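You operate a simulated robot arm through the tools that you are given. There is no shell and no other tool. Be economical: measure what you need, move in short steps, check, and stop when the job is done.

Carry out the task below with a simulated robot arm. There is one attempt and no reset: what you move stays moved.

TASK
Stand the roller beside the grey socket plate. It goes on the side that lies toward x +1.0, y +0.0 (a direction in the base frame), with about 3 cm between them.
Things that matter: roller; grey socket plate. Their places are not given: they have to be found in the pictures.

It is judged by the outcome, as a careful person would: the job done as asked, and still so three seconds after it is handed in. It fails if anything else is knocked over, pushed out of place, dropped, spilled or broken.

THE ROBOT
A 6-joint arm with a two-finger parallel gripper, fixed in place. Base frame: the origin is at the foot of the arm, x ahead of it, y to its left, z up; the work surface is at about z = 0. Lengths are in m, angles in degrees, forces in N, time in s.
With the tool pointing down near the work surface it reaches from about 0.16 to 0.42 m from the base axis. Its first joint turns from -66.0 to 66.0 degrees. Payload 1.57 kg.
Tool frame: the origin (TCP) lies between the finger pads and is the grasp point; the fingertips stand 0.03 m ahead of it; z points along the fingers, y is the line along which they close. The gripper opens to 0.08 m. The fingers are 0.017 m wide and 0.012 m thick; the gripper's body (0.04 by 0.082 m) begins 0.08 m behind the TCP.
Orientation is told as [roll, pitch, yaw] about the base's x, y, z axes, in that order, counted from this pose: with the fingers straight down and closing along the base's y, the tool's x points along the base's -x, its y along +y and its z along -z.

THE INTERFACE
- The arm moves only by the tool jog_arm. Its argument "targets" is a list of rows, each an object (a shift or turn left out is 0, a gripper value left out holds the last) with "travel": the shift along the base's x, y, z in m, a list of three; "twist": the turn about the base's z in degrees; "grip": the opening in per cent of the stroke, from 0 (shut) to 100 (fully open). In form: [{"travel": [tx, ty, tz], "twist": twist, "grip": grip}, ...]. A call has 1 to 8 rows; each row shifts and turns the commanded pose from where the row before left it. A row lasts 0.2 s, in which the tool goes at most 0.05 m and 8.6 degrees; a call with a longer step from one row to the next is refused whole, and so is a gripper value outside its range. A pose out of reach is approached as far as the arm can. The call stops where the force on the tool passes 40 N (or 10 N more than at its start, if that is more) or the arm is blocked; 0.2 s more then pass. The fingers move at their own pace (about 0.153 m/s each) and stop on an object; they squeeze with about 23 N. The grip force told is the motor's: it shows also when the fingers shut on nothing. Time passes only in rows, and 0.2 s behind the last, so rows that do not move let the fingers close. It gives the time, the measured TCP pose, the force on the tool (base axes), the opening and the grip force at its end, in the units of the frame above (readings bear some noise), and new pictures: "pictures" is both (left out), scene, wrist or none.
- Cameras (640 x 400 px; columns grow to the right, rows downward): "scene" is fixed at [0.0598, -0.3351, 0.4227]; the picture's right is [0.75, -0.66, 0.00], its down [-0.38, -0.43, -0.81] and it looks along [0.54, 0.61, -0.58] (base axes); focal length 257 px, centre (320, 200). "wrist" rides on the gripper at [-0.032, 0, -0.078] in the tool frame; the picture's right is [0.00, -1.00, 0.00], its down [0.97, 0.00, -0.24] and it looks along [0.24, 0.00, 0.97] (tool axes); focal length 218 px, centre (320, 200).
- point_at(camera, pixels): for up to 12 pixels [column, row] of the newest picture of that camera ("zoom" is the newest enlarged one), the place [x, y, z] in the base frame of the surface seen there, good to about 0.002 m. No time passes.
- enlarge(camera, box): a new picture of the part [left, top, right, bottom] of that camera's present view, enlarged. No time passes.
- finish_job(): hands the job in; it is judged then, once.

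Work in short steps. Measure before you move; look again where a grasp or a placing could have gone wrong, and mend it. You have 60 turns and 120 pictures in all, the two below and enlarged ones among them. Open the gripper and draw the arm clear of the work before you hand the job in, unless the task says otherwise; then end with one line.

The tools are called by a JSON object that holds its "op" and its "data". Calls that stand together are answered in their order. jog_arm: Moves the arm, as the interface text tells. Its arguments: {"type":"object","properties":{"targets":{"type":"array"},"pictures":{"type":"string","enum":["both","scene","wrist","none"]}},"required":["targets"]} The other tools are called the same way: point_at (camera, pixels) gives the place of the surface under pixels of a picture; enlarge (camera, box) takes an enlarged picture of a part of a camera's view; finish_job () hands the job in.

At the start:

```text
t: 0.0
tool_pos: [0.2289, 0.0022, 0.2723]
ee_rot: [0.1, -0.2, 0.0]
force: [0.0, -0.2, 0.5]
finger_gap: 0.0799
gripper_force: 0.1
```

scene: 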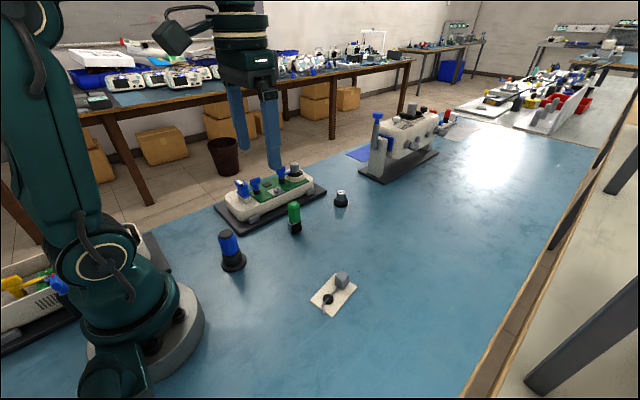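
wrist: 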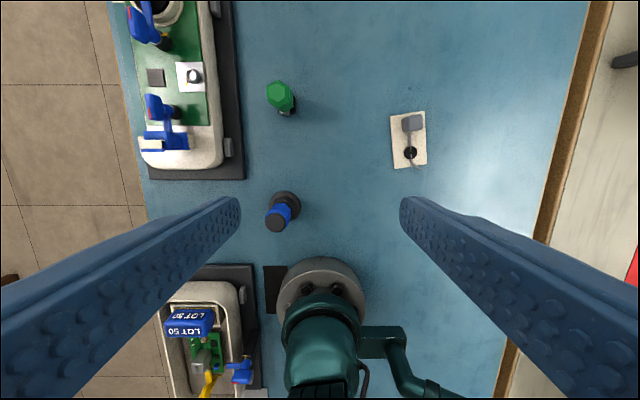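

I see small objects near (231,250), (294,217), (341,199) and a plate near (333,295); I enlarge to identify them.

{"op": "enlarge", "data": {"camera": "scene", "box": [200, 160, 380, 330]}}

{"op": "enlarge", "data": {"camera": "wrist", "box": [240, 60, 460, 240]}}

{"op": "enlarge", "data": {"camera": "scene", "box": [320, 80, 480, 200]}}

```text
2.35 times, centred on (290, 245) of scene
```

zoom: 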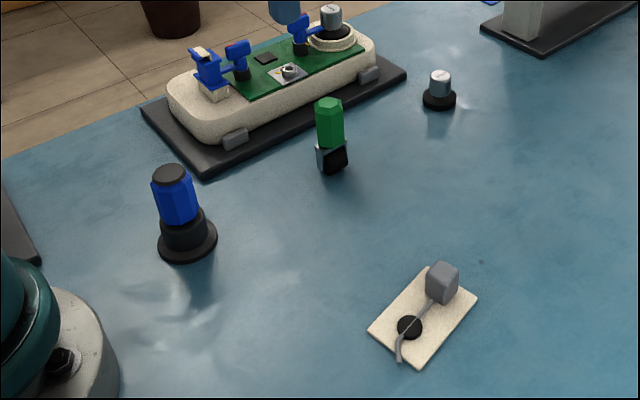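

```text
2.22 times, centred on (350, 150) of wrist
```

zoom: 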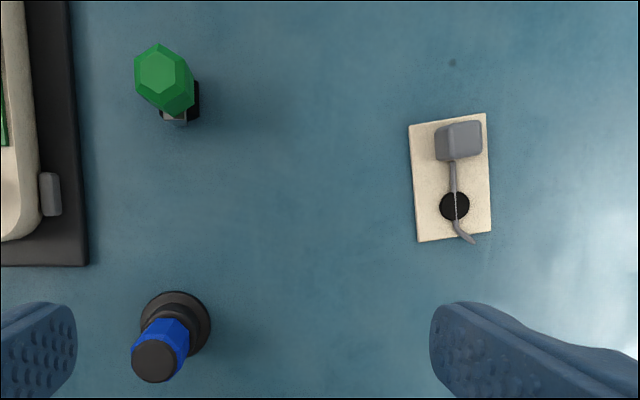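

```text
3.33 times, centred on (400, 140) of scene
```

zoom: 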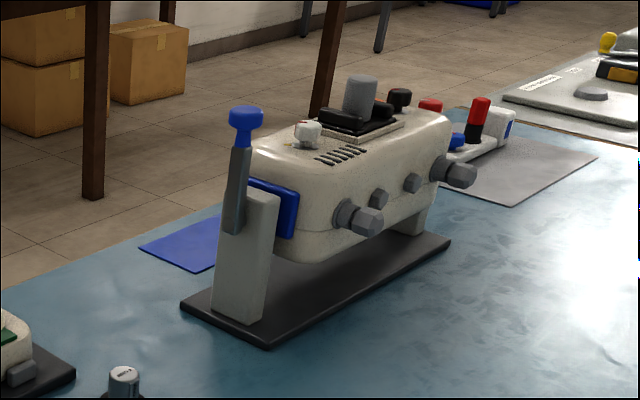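

I can't yet tell which is the roller; I enlarge each candidate more.

{"op": "enlarge", "data": {"camera": "scene", "box": [270, 180, 360, 240]}}

{"op": "enlarge", "data": {"camera": "scene", "box": [205, 220, 265, 280]}}

{"op": "enlarge", "data": {"camera": "scene", "box": [300, 260, 370, 325]}}

{"op": "enlarge", "data": {"camera": "scene", "box": [215, 150, 335, 225]}}

{"op": "enlarge", "data": {"camera": "wrist", "box": [110, 260, 290, 400]}}

{"op": "enlarge", "data": {"camera": "scene", "box": [0, 220, 170, 360]}}

```text
6.67 times, centred on (315, 210) of scene
```

zoom: 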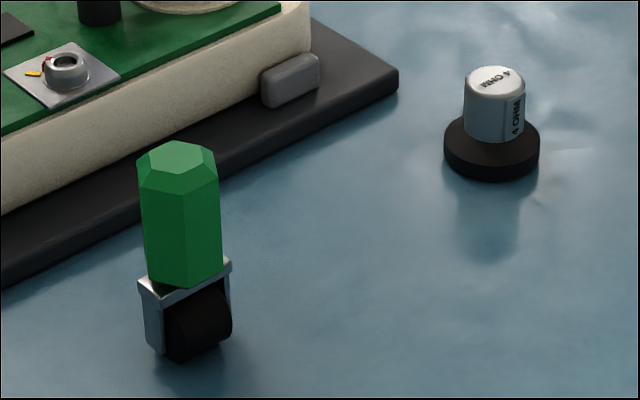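

```text
6.67 times, centred on (235, 250) of scene
```

zoom: 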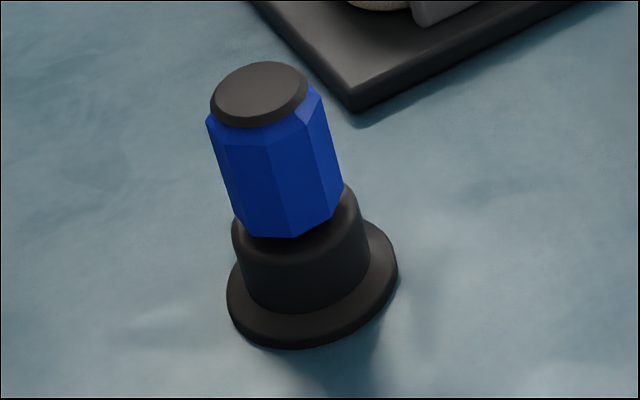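

```text
6.15 times, centred on (335, 292) of scene
```

zoom: 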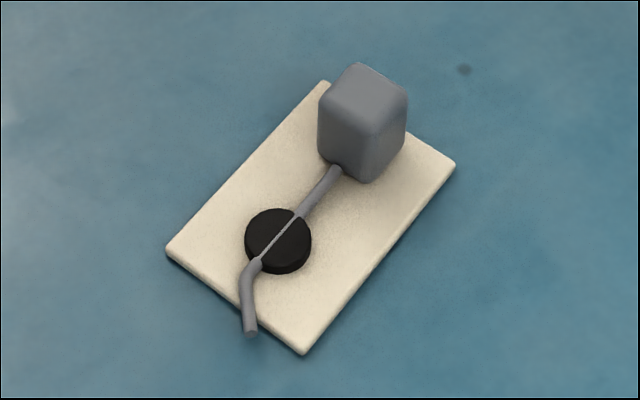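

```text
5.33 times, centred on (275, 188) of scene
```

zoom: 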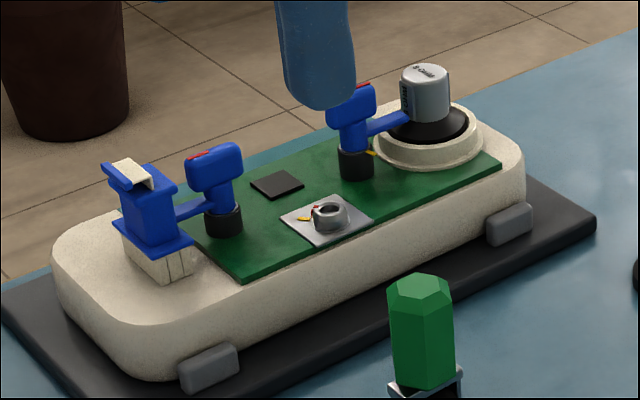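

```text
2.86 times, centred on (200, 330) of wrist
```

zoom: 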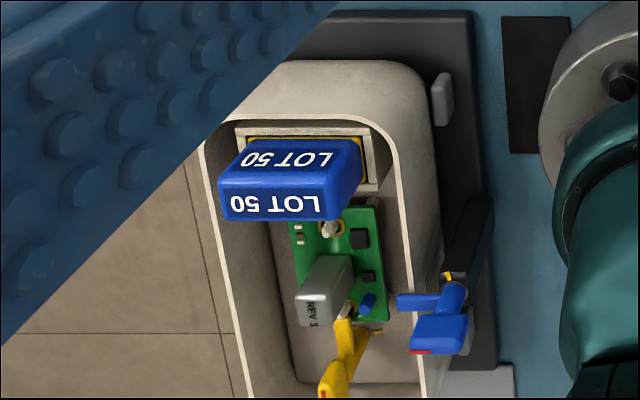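

```text
2.86 times, centred on (85, 290) of scene
```

zoom: 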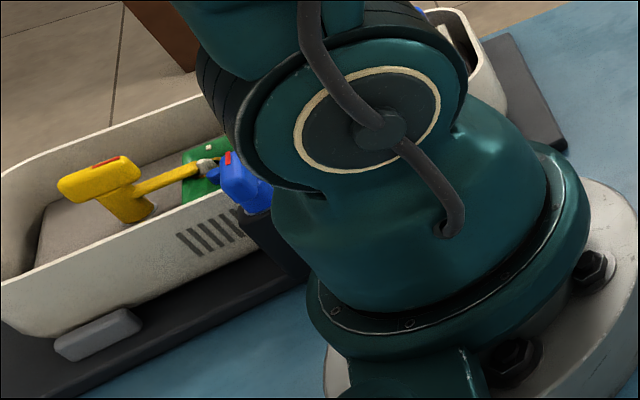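

The green-handled tool with a forked black wheel is the roller. I measure it, the loose plate with the grey socket block, and the module's small plate.

{"op": "point_at", "data": {"camera": "scene", "pixels": [[294, 205], [296, 228], [318, 301], [349, 312], [336, 271], [374, 287], [342, 275], [330, 299], [277, 190], [300, 180], [340, 205], [231, 260]]}}

{"op": "point_at", "data": {"camera": "wrist", "pixels": [[390, 116], [424, 111], [427, 166], [394, 169], [280, 93], [294, 105], [412, 122], [410, 152], [416, 168], [192, 76], [205, 62], [178, 92]]}}

{"op": "enlarge", "data": {"camera": "wrist", "box": [380, 95, 440, 175]}}

{"op": "enlarge", "data": {"camera": "wrist", "box": [120, 0, 240, 180]}}

```text
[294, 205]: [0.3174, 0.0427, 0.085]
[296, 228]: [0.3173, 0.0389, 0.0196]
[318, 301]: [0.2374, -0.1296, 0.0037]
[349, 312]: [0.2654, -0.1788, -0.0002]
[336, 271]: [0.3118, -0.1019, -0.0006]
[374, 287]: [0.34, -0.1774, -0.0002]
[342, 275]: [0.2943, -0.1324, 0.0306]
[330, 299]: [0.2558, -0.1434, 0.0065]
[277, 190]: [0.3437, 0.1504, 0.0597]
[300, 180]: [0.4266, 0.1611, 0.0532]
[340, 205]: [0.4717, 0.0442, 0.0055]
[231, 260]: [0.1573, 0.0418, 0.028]
```

```text
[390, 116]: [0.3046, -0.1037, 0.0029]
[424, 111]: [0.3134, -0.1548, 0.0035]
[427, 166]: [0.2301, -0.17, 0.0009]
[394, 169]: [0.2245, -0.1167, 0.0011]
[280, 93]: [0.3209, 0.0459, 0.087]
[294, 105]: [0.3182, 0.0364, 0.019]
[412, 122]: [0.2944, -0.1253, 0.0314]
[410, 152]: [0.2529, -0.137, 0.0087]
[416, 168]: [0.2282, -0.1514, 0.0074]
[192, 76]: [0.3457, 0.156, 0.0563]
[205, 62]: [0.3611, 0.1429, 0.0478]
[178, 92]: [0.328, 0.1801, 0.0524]
```

```text
5.00 times, centred on (410, 135) of wrist
```

zoom: 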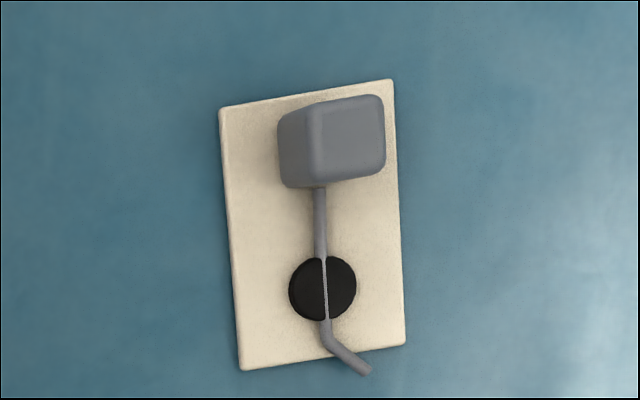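

```text
2.22 times, centred on (180, 90) of wrist
```

zoom: 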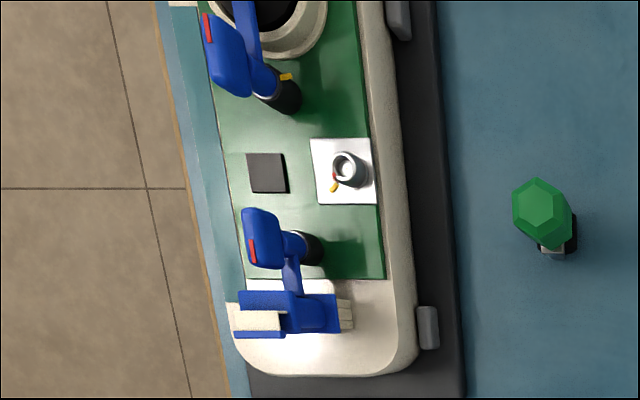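

The loose plate's +x edge is at x≈0.31, y≈-0.13, with clear table beyond it; the roller stands at about (0.318, 0.041). I move above the roller for a closer look.

{"op": "jog_arm", "data": {"targets": [{"travel": [0.03, 0.013, -0.02], "grip": 65}, {"travel": [0.03, 0.013, -0.02]}, {"travel": [0.029, 0.013, -0.02]}, {}]}}

```text
t: 1.0
tool_pos: [0.3194, 0.0408, 0.2141]
ee_rot: [0.0, -0.2, 0.0]
force: [0.8, -0.2, 0.3]
finger_gap: 0.0517
gripper_force: 0.1
```

scene: 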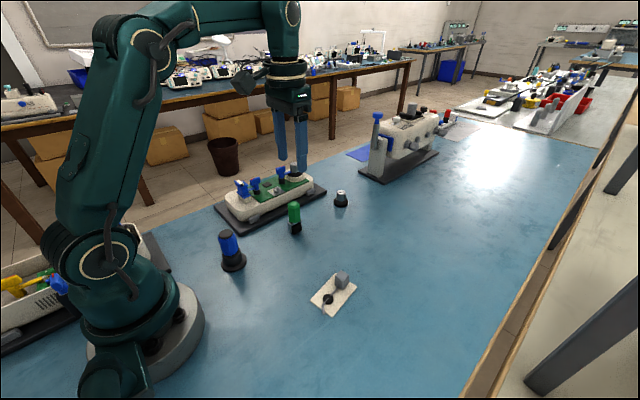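
wrist: 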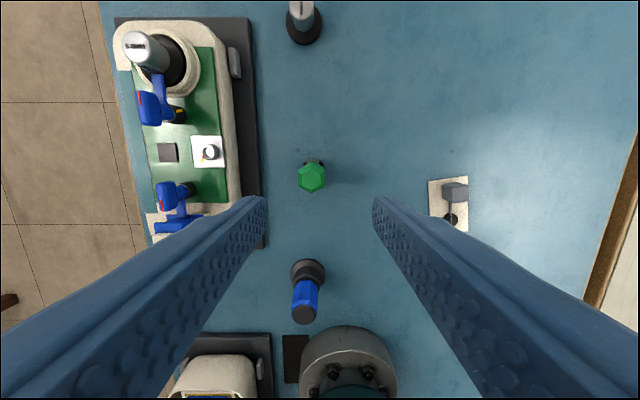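

Roller handle top is at wrist (312,178). I enlarge it and measure its edges.

{"op": "enlarge", "data": {"camera": "wrist", "box": [280, 145, 344, 205]}}

{"op": "point_at", "data": {"camera": "wrist", "pixels": [[312, 178], [301, 178], [323, 178], [312, 188], [312, 168], [314, 161], [260, 200], [240, 200]]}}

{"op": "enlarge", "data": {"camera": "scene", "box": [275, 195, 315, 240]}}

{"op": "point_at", "data": {"camera": "zoom", "pixels": [[290, 80], [270, 170], [290, 260], [360, 270], [320, 330], [300, 160], [340, 160]]}}

```text
6.67 times, centred on (312, 175) of wrist
```

zoom: 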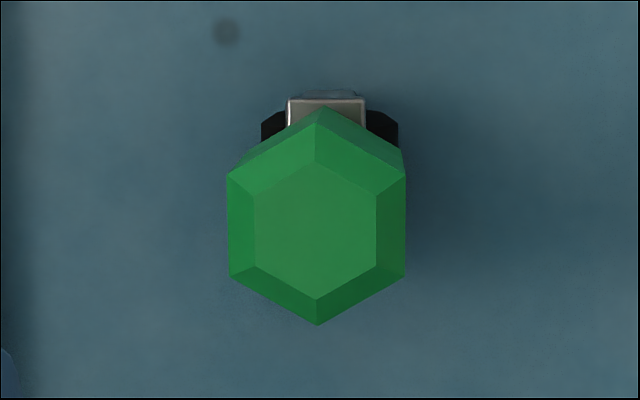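

```text
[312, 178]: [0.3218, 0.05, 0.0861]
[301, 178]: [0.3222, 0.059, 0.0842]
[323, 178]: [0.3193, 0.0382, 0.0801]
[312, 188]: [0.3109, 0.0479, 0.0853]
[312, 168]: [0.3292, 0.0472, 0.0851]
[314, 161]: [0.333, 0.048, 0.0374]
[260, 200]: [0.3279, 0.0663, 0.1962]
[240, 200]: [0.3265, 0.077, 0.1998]
```

```text
8.89 times, centred on (295, 218) of scene
```

zoom: 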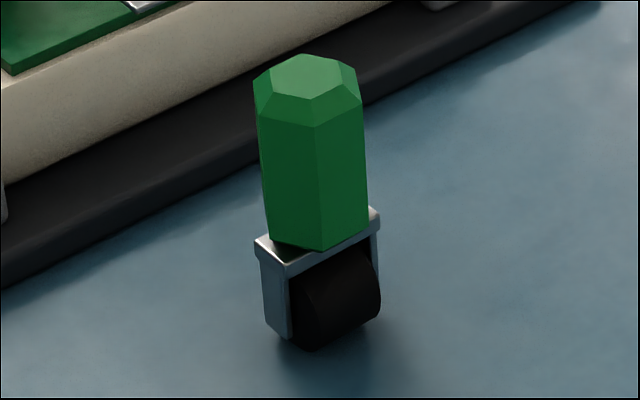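

```text
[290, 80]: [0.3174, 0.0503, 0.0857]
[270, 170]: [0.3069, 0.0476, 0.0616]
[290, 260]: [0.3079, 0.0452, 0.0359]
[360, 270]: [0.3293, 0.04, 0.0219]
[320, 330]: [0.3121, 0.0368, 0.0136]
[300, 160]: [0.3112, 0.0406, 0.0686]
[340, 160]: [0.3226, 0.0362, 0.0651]
```

The handle's flats face ±y: y from about 0.037 to 0.059, centre (0.320, 0.048), with its top at z 0.086 and the bracket at about 0.037. I align and descend to z≈0.072.

{"op": "jog_arm", "data": {"targets": [{"travel": [0.0006, 0.007, 0]}, {"travel": [0, 0, -0.035]}, {"travel": [0, 0, -0.035]}, {"travel": [0, 0, -0.035]}, {"travel": [0, 0, -0.02]}, {"travel": [0, 0, -0.017]}, {}]}}

```text
t: 2.6
tool_pos: [0.3189, 0.0476, 0.0714]
ee_rot: [0.0, -0.2, 0.1]
force: [0.0, 0.7, 0.3]
finger_gap: 0.052
gripper_force: 0.2
```

scene: 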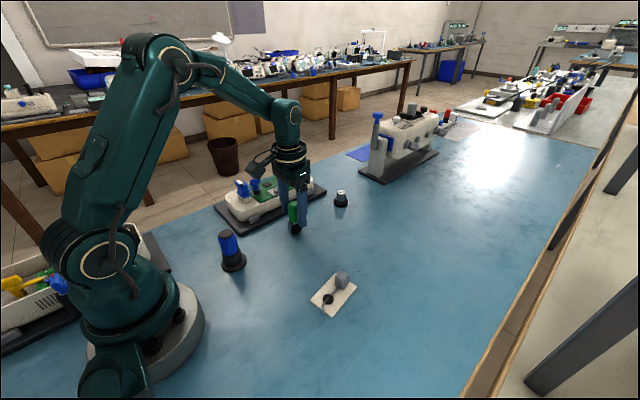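
wrist: 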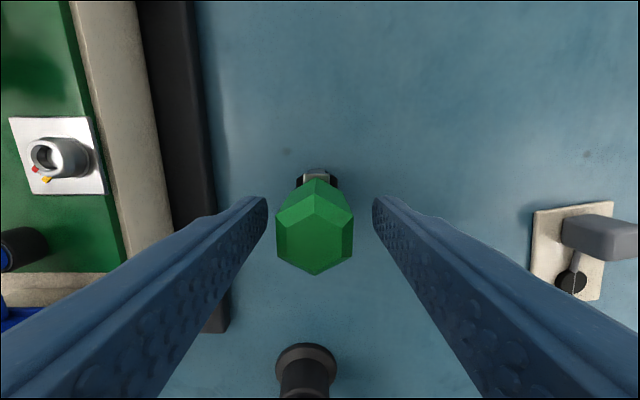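

The handle sits between the pads, about 1.5 mm toward +y; I correct that, close, and lift slightly.

{"op": "jog_arm", "data": {"targets": [{"travel": [0.001, 0.0015, 0]}, {"grip": 35}, {"grip": 15}, {"grip": 0}, {}, {"travel": [0, 0, 0.01]}, {"travel": [0, 0, 0.02]}, {}]}}

```text
t: 4.4
tool_pos: [0.3191, 0.0509, 0.1007]
ee_rot: [0.1, -0.2, 0.0]
force: [-0.4, -0.1, -1.7]
finger_gap: 0.0257
gripper_force: 22.6
```

scene: 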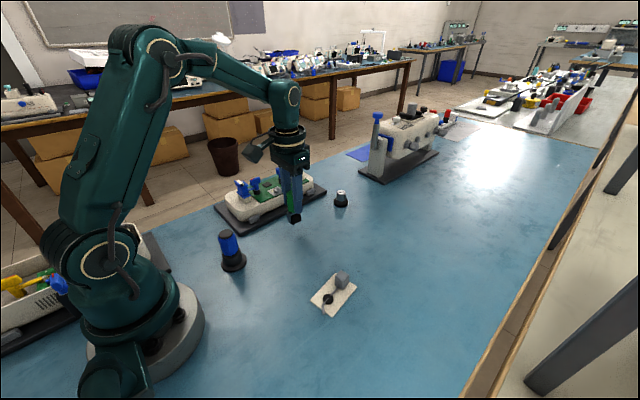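
wrist: 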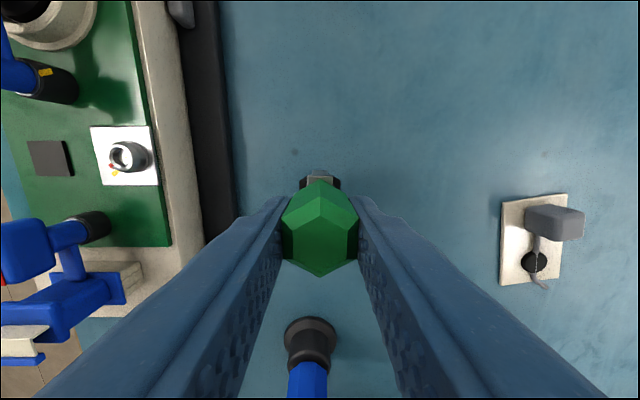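

It is held upright. I lift more and carry it to above (0.354, -0.133).

{"op": "jog_arm", "data": {"targets": [{"travel": [0, 0, 0.03]}, {"travel": [0.015, -0.02, 0.01]}, {"travel": [0.019, -0.035, 0]}, {"travel": [0, -0.035, 0]}, {"travel": [0, -0.035, 0]}, {"travel": [0, -0.035, 0]}, {"travel": [0, -0.024, 0]}, {}]}}

```text
t: 6.2
tool_pos: [0.3535, -0.1354, 0.1417]
ee_rot: [0.0, -0.2, 0.0]
force: [-0.4, -0.6, -1.0]
finger_gap: 0.0254
gripper_force: 23.2
```

scene: 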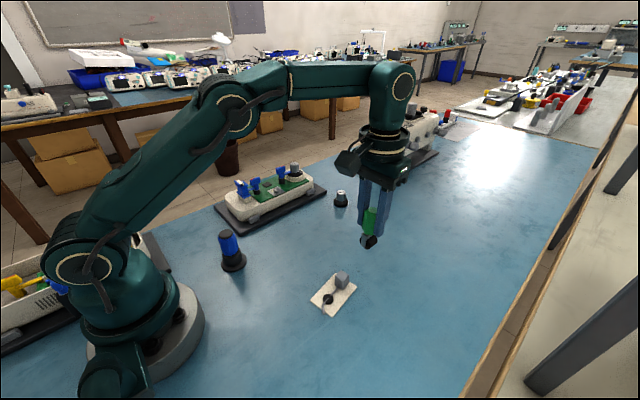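
wrist: 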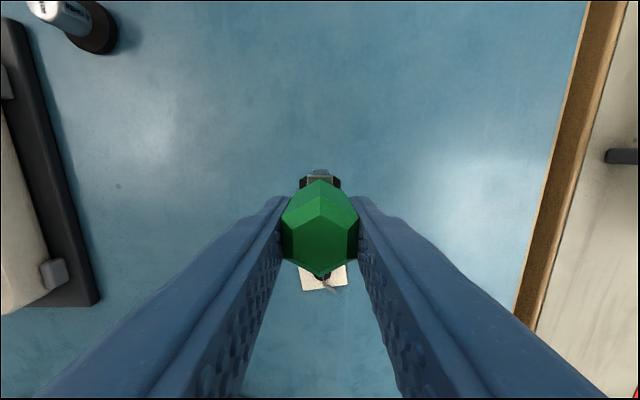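

The roller hangs above its spot. I check the plate's far edge in the scene picture, then lower.

{"op": "enlarge", "data": {"camera": "scene", "box": [300, 220, 400, 325]}}

{"op": "point_at", "data": {"camera": "scene", "pixels": [[356, 286], [354, 285], [351, 283], [348, 281], [331, 275], [333, 274], [369, 241]]}}

{"op": "jog_arm", "data": {"targets": [{"travel": [0, 0, -0.025]}, {"travel": [0, 0, -0.02]}, {"travel": [0, 0, -0.01]}, {"travel": [0, 0, -0.005]}, {}], "pictures": "scene"}}

```text
3.81 times, centred on (350, 272) of scene
```

zoom: 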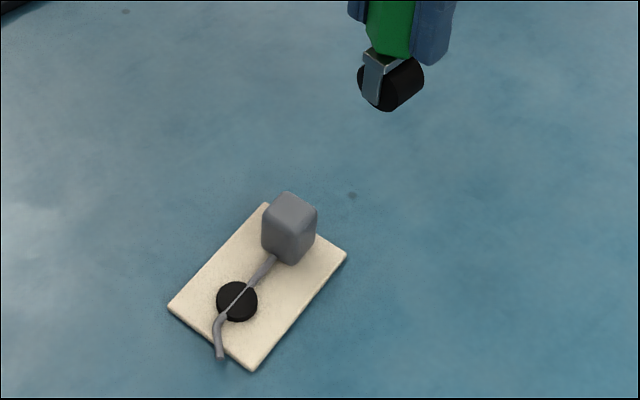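

```text
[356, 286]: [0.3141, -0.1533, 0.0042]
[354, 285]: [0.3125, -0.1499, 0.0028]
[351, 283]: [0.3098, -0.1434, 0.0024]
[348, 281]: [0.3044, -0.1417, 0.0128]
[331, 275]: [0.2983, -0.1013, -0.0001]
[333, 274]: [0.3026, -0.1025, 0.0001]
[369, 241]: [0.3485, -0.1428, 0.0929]
```

```text
t: 7.4
tool_pos: [0.3535, -0.1348, 0.083]
ee_rot: [-0.1, -0.2, 0.0]
force: [-0.6, 0.8, -0.6]
finger_gap: 0.0258
gripper_force: 22.8
```

scene: 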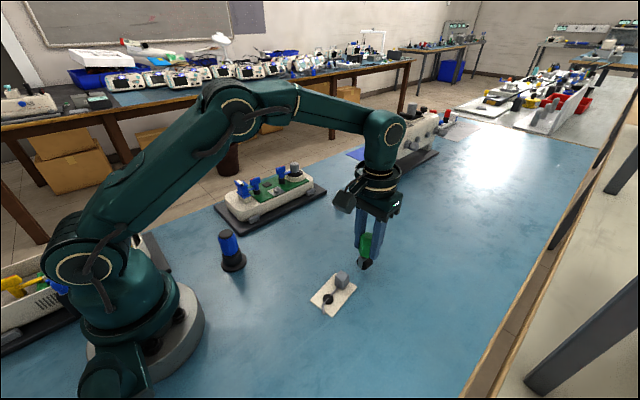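

The edge lies at x≈0.303 to 0.314. I measure the roller's lower part for the gap before touching down.

{"op": "enlarge", "data": {"camera": "scene", "box": [325, 225, 395, 300]}}

{"op": "point_at", "data": {"camera": "scene", "pixels": [[362, 260], [361, 263], [362, 267], [368, 265], [370, 261], [372, 262]]}}

```text
5.33 times, centred on (360, 262) of scene
```

zoom: 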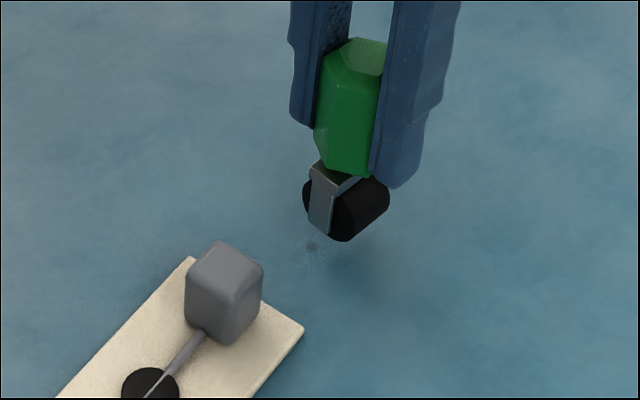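

```text
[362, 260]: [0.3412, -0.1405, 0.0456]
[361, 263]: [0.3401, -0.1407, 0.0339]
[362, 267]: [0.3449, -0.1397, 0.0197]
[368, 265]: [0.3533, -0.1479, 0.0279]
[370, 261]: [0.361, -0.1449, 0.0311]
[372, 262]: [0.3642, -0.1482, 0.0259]
```

The bracket's near face is at x≈0.340, which leaves a gap of about 3 cm. I lower it gently to the table.

{"op": "jog_arm", "data": {"targets": [{"travel": [0, 0, -0.006]}, {"travel": [0, 0, -0.003]}, {"travel": [0, 0, -0.001]}, {"travel": [0, 0, -0.001]}, {}, {}]}}

```text
t: 8.8
tool_pos: [0.3546, -0.1342, 0.0707]
ee_rot: [0.1, -0.4, 0.0]
force: [1.7, 5.4, 16.8]
finger_gap: 0.0257
gripper_force: 23.1
```

scene: 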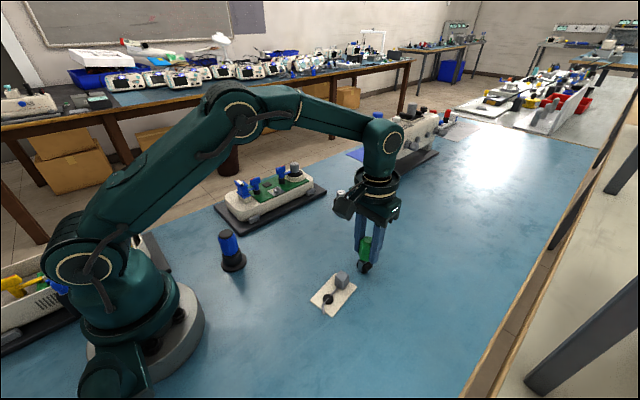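
wrist: 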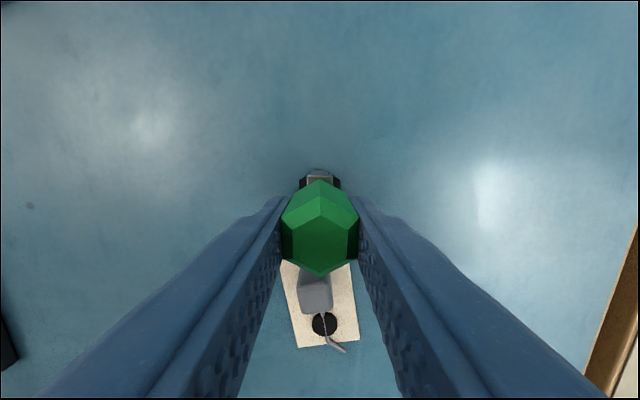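

It is down with 17 N on it. I ease off about 1 mm, then open gradually.

{"op": "jog_arm", "data": {"targets": [{"travel": [0, 0, 0.001]}, {}, {}], "pictures": "none"}}

```text
t: 9.6
tool_pos: [0.3553, -0.1346, 0.0703]
ee_rot: [0.1, -0.1, 0.1]
force: [3.5, 1.4, 7.2]
finger_gap: 0.0255
gripper_force: 23.8
```

{"op": "jog_arm", "data": {"targets": [{"travel": [0, 0, 0.0005], "grip": 33}, {"grip": 36}, {"grip": 45}, {"grip": 60}, {}]}}

```text
t: 10.8
tool_pos: [0.3538, -0.1347, 0.0712]
ee_rot: [0.0, -0.3, 0.0]
force: [-0.1, 0.2, 0.3]
finger_gap: 0.0482
gripper_force: 0.0
```

scene: 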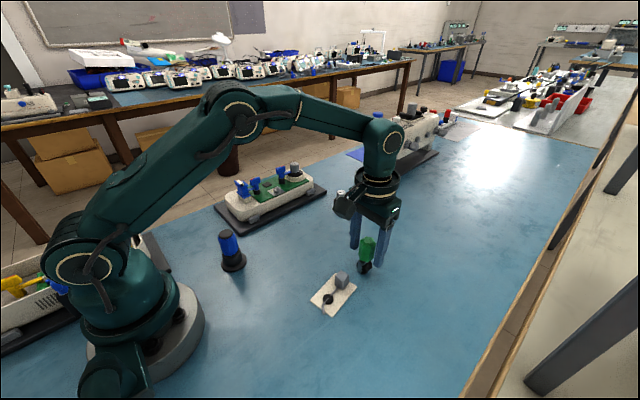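
wrist: 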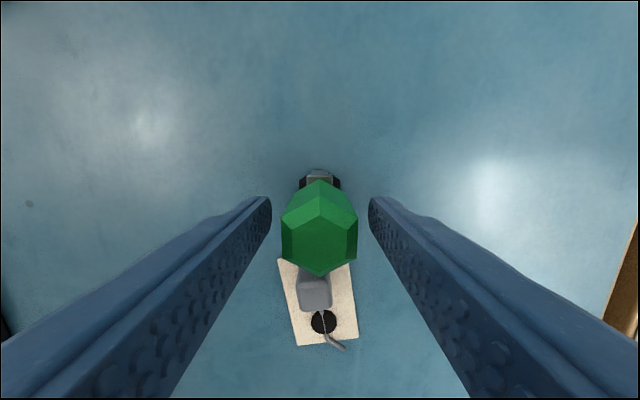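

The roller stands free between the open fingers. I draw straight up and then away.

{"op": "jog_arm", "data": {"targets": [{"travel": [0, 0, 0.02]}, {"travel": [0, 0, 0.035]}, {"travel": [0, 0, 0.04]}, {"travel": [0, 0, 0.03]}, {"travel": [-0.03, 0.04, 0]}, {"travel": [-0.03, 0.035, 0]}, {"travel": [-0.03, 0.035, 0]}, {}]}}

{"op": "enlarge", "data": {"camera": "scene", "box": [300, 220, 410, 325]}}

{"op": "point_at", "data": {"camera": "scene", "pixels": [[366, 245], [360, 264], [361, 268], [354, 285], [351, 283], [347, 281]]}}

```text
t: 12.6
tool_pos: [0.2581, -0.0177, 0.1885]
ee_rot: [0.0, -0.2, -0.1]
force: [1.6, -1.3, 0.0]
finger_gap: 0.048
gripper_force: 0.0
out of reach, approached as far as the arm can: row 4
```

scene: 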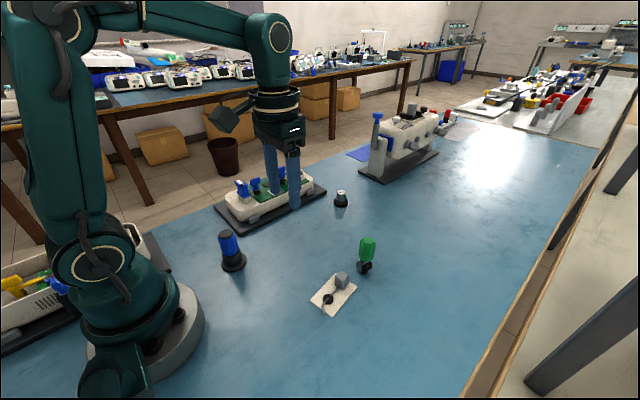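
wrist: 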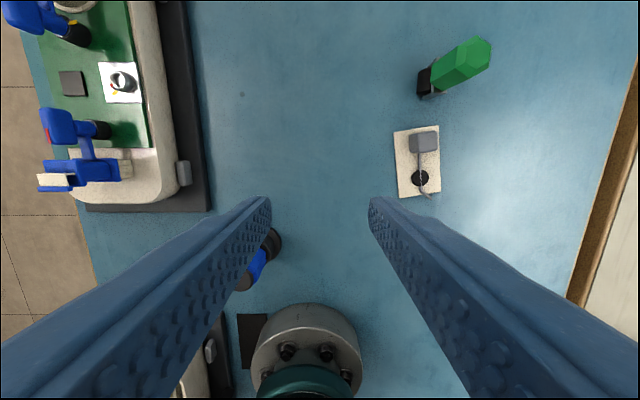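

```text
3.81 times, centred on (355, 272) of scene
```

zoom: 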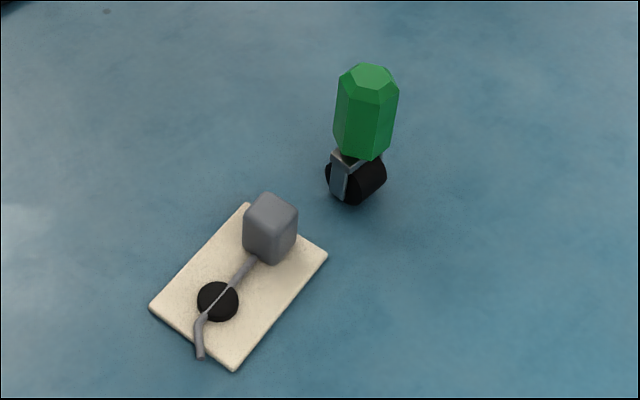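

```text
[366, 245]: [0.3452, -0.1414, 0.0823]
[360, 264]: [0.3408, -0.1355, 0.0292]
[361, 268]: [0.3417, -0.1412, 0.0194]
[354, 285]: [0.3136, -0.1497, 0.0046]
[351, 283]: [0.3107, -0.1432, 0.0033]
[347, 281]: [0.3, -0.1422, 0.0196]
```

The roller is standing with its near face at x≈0.341 and the plate edge at about 0.310, so the gap is about 3 cm. I let a second pass to confirm it does not roll.

{"op": "jog_arm", "data": {"targets": [{"grip": 100}, {}, {}, {}, {}, {}, {}, {}], "pictures": "scene"}}

{"op": "point_at", "data": {"camera": "scene", "pixels": [[366, 245], [360, 264], [361, 268]]}}

```text
t: 14.4
tool_pos: [0.2575, -0.0172, 0.189]
ee_rot: [0.1, -0.1, 0.0]
force: [-0.4, -0.1, 0.6]
finger_gap: 0.08
gripper_force: 0.0
```

scene: 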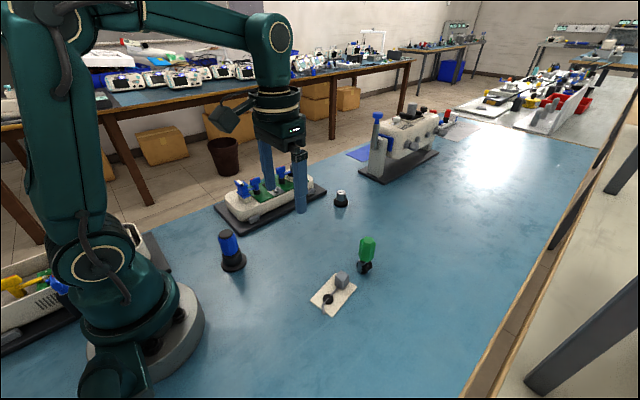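

```text
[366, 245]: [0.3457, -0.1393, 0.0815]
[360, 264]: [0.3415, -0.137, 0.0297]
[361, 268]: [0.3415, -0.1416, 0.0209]
```

The readings have not changed and the arm is clear, so I hand the job in.

{"op": "finish_job", "data": {}}

```text
The job is handed in.
```

The roller now stands upright on the +x side of the loose plate that carries the grey socket block, about 3 cm away. I took that cream-coloured plate to be the "grey socket plate". Nothing else was moved.
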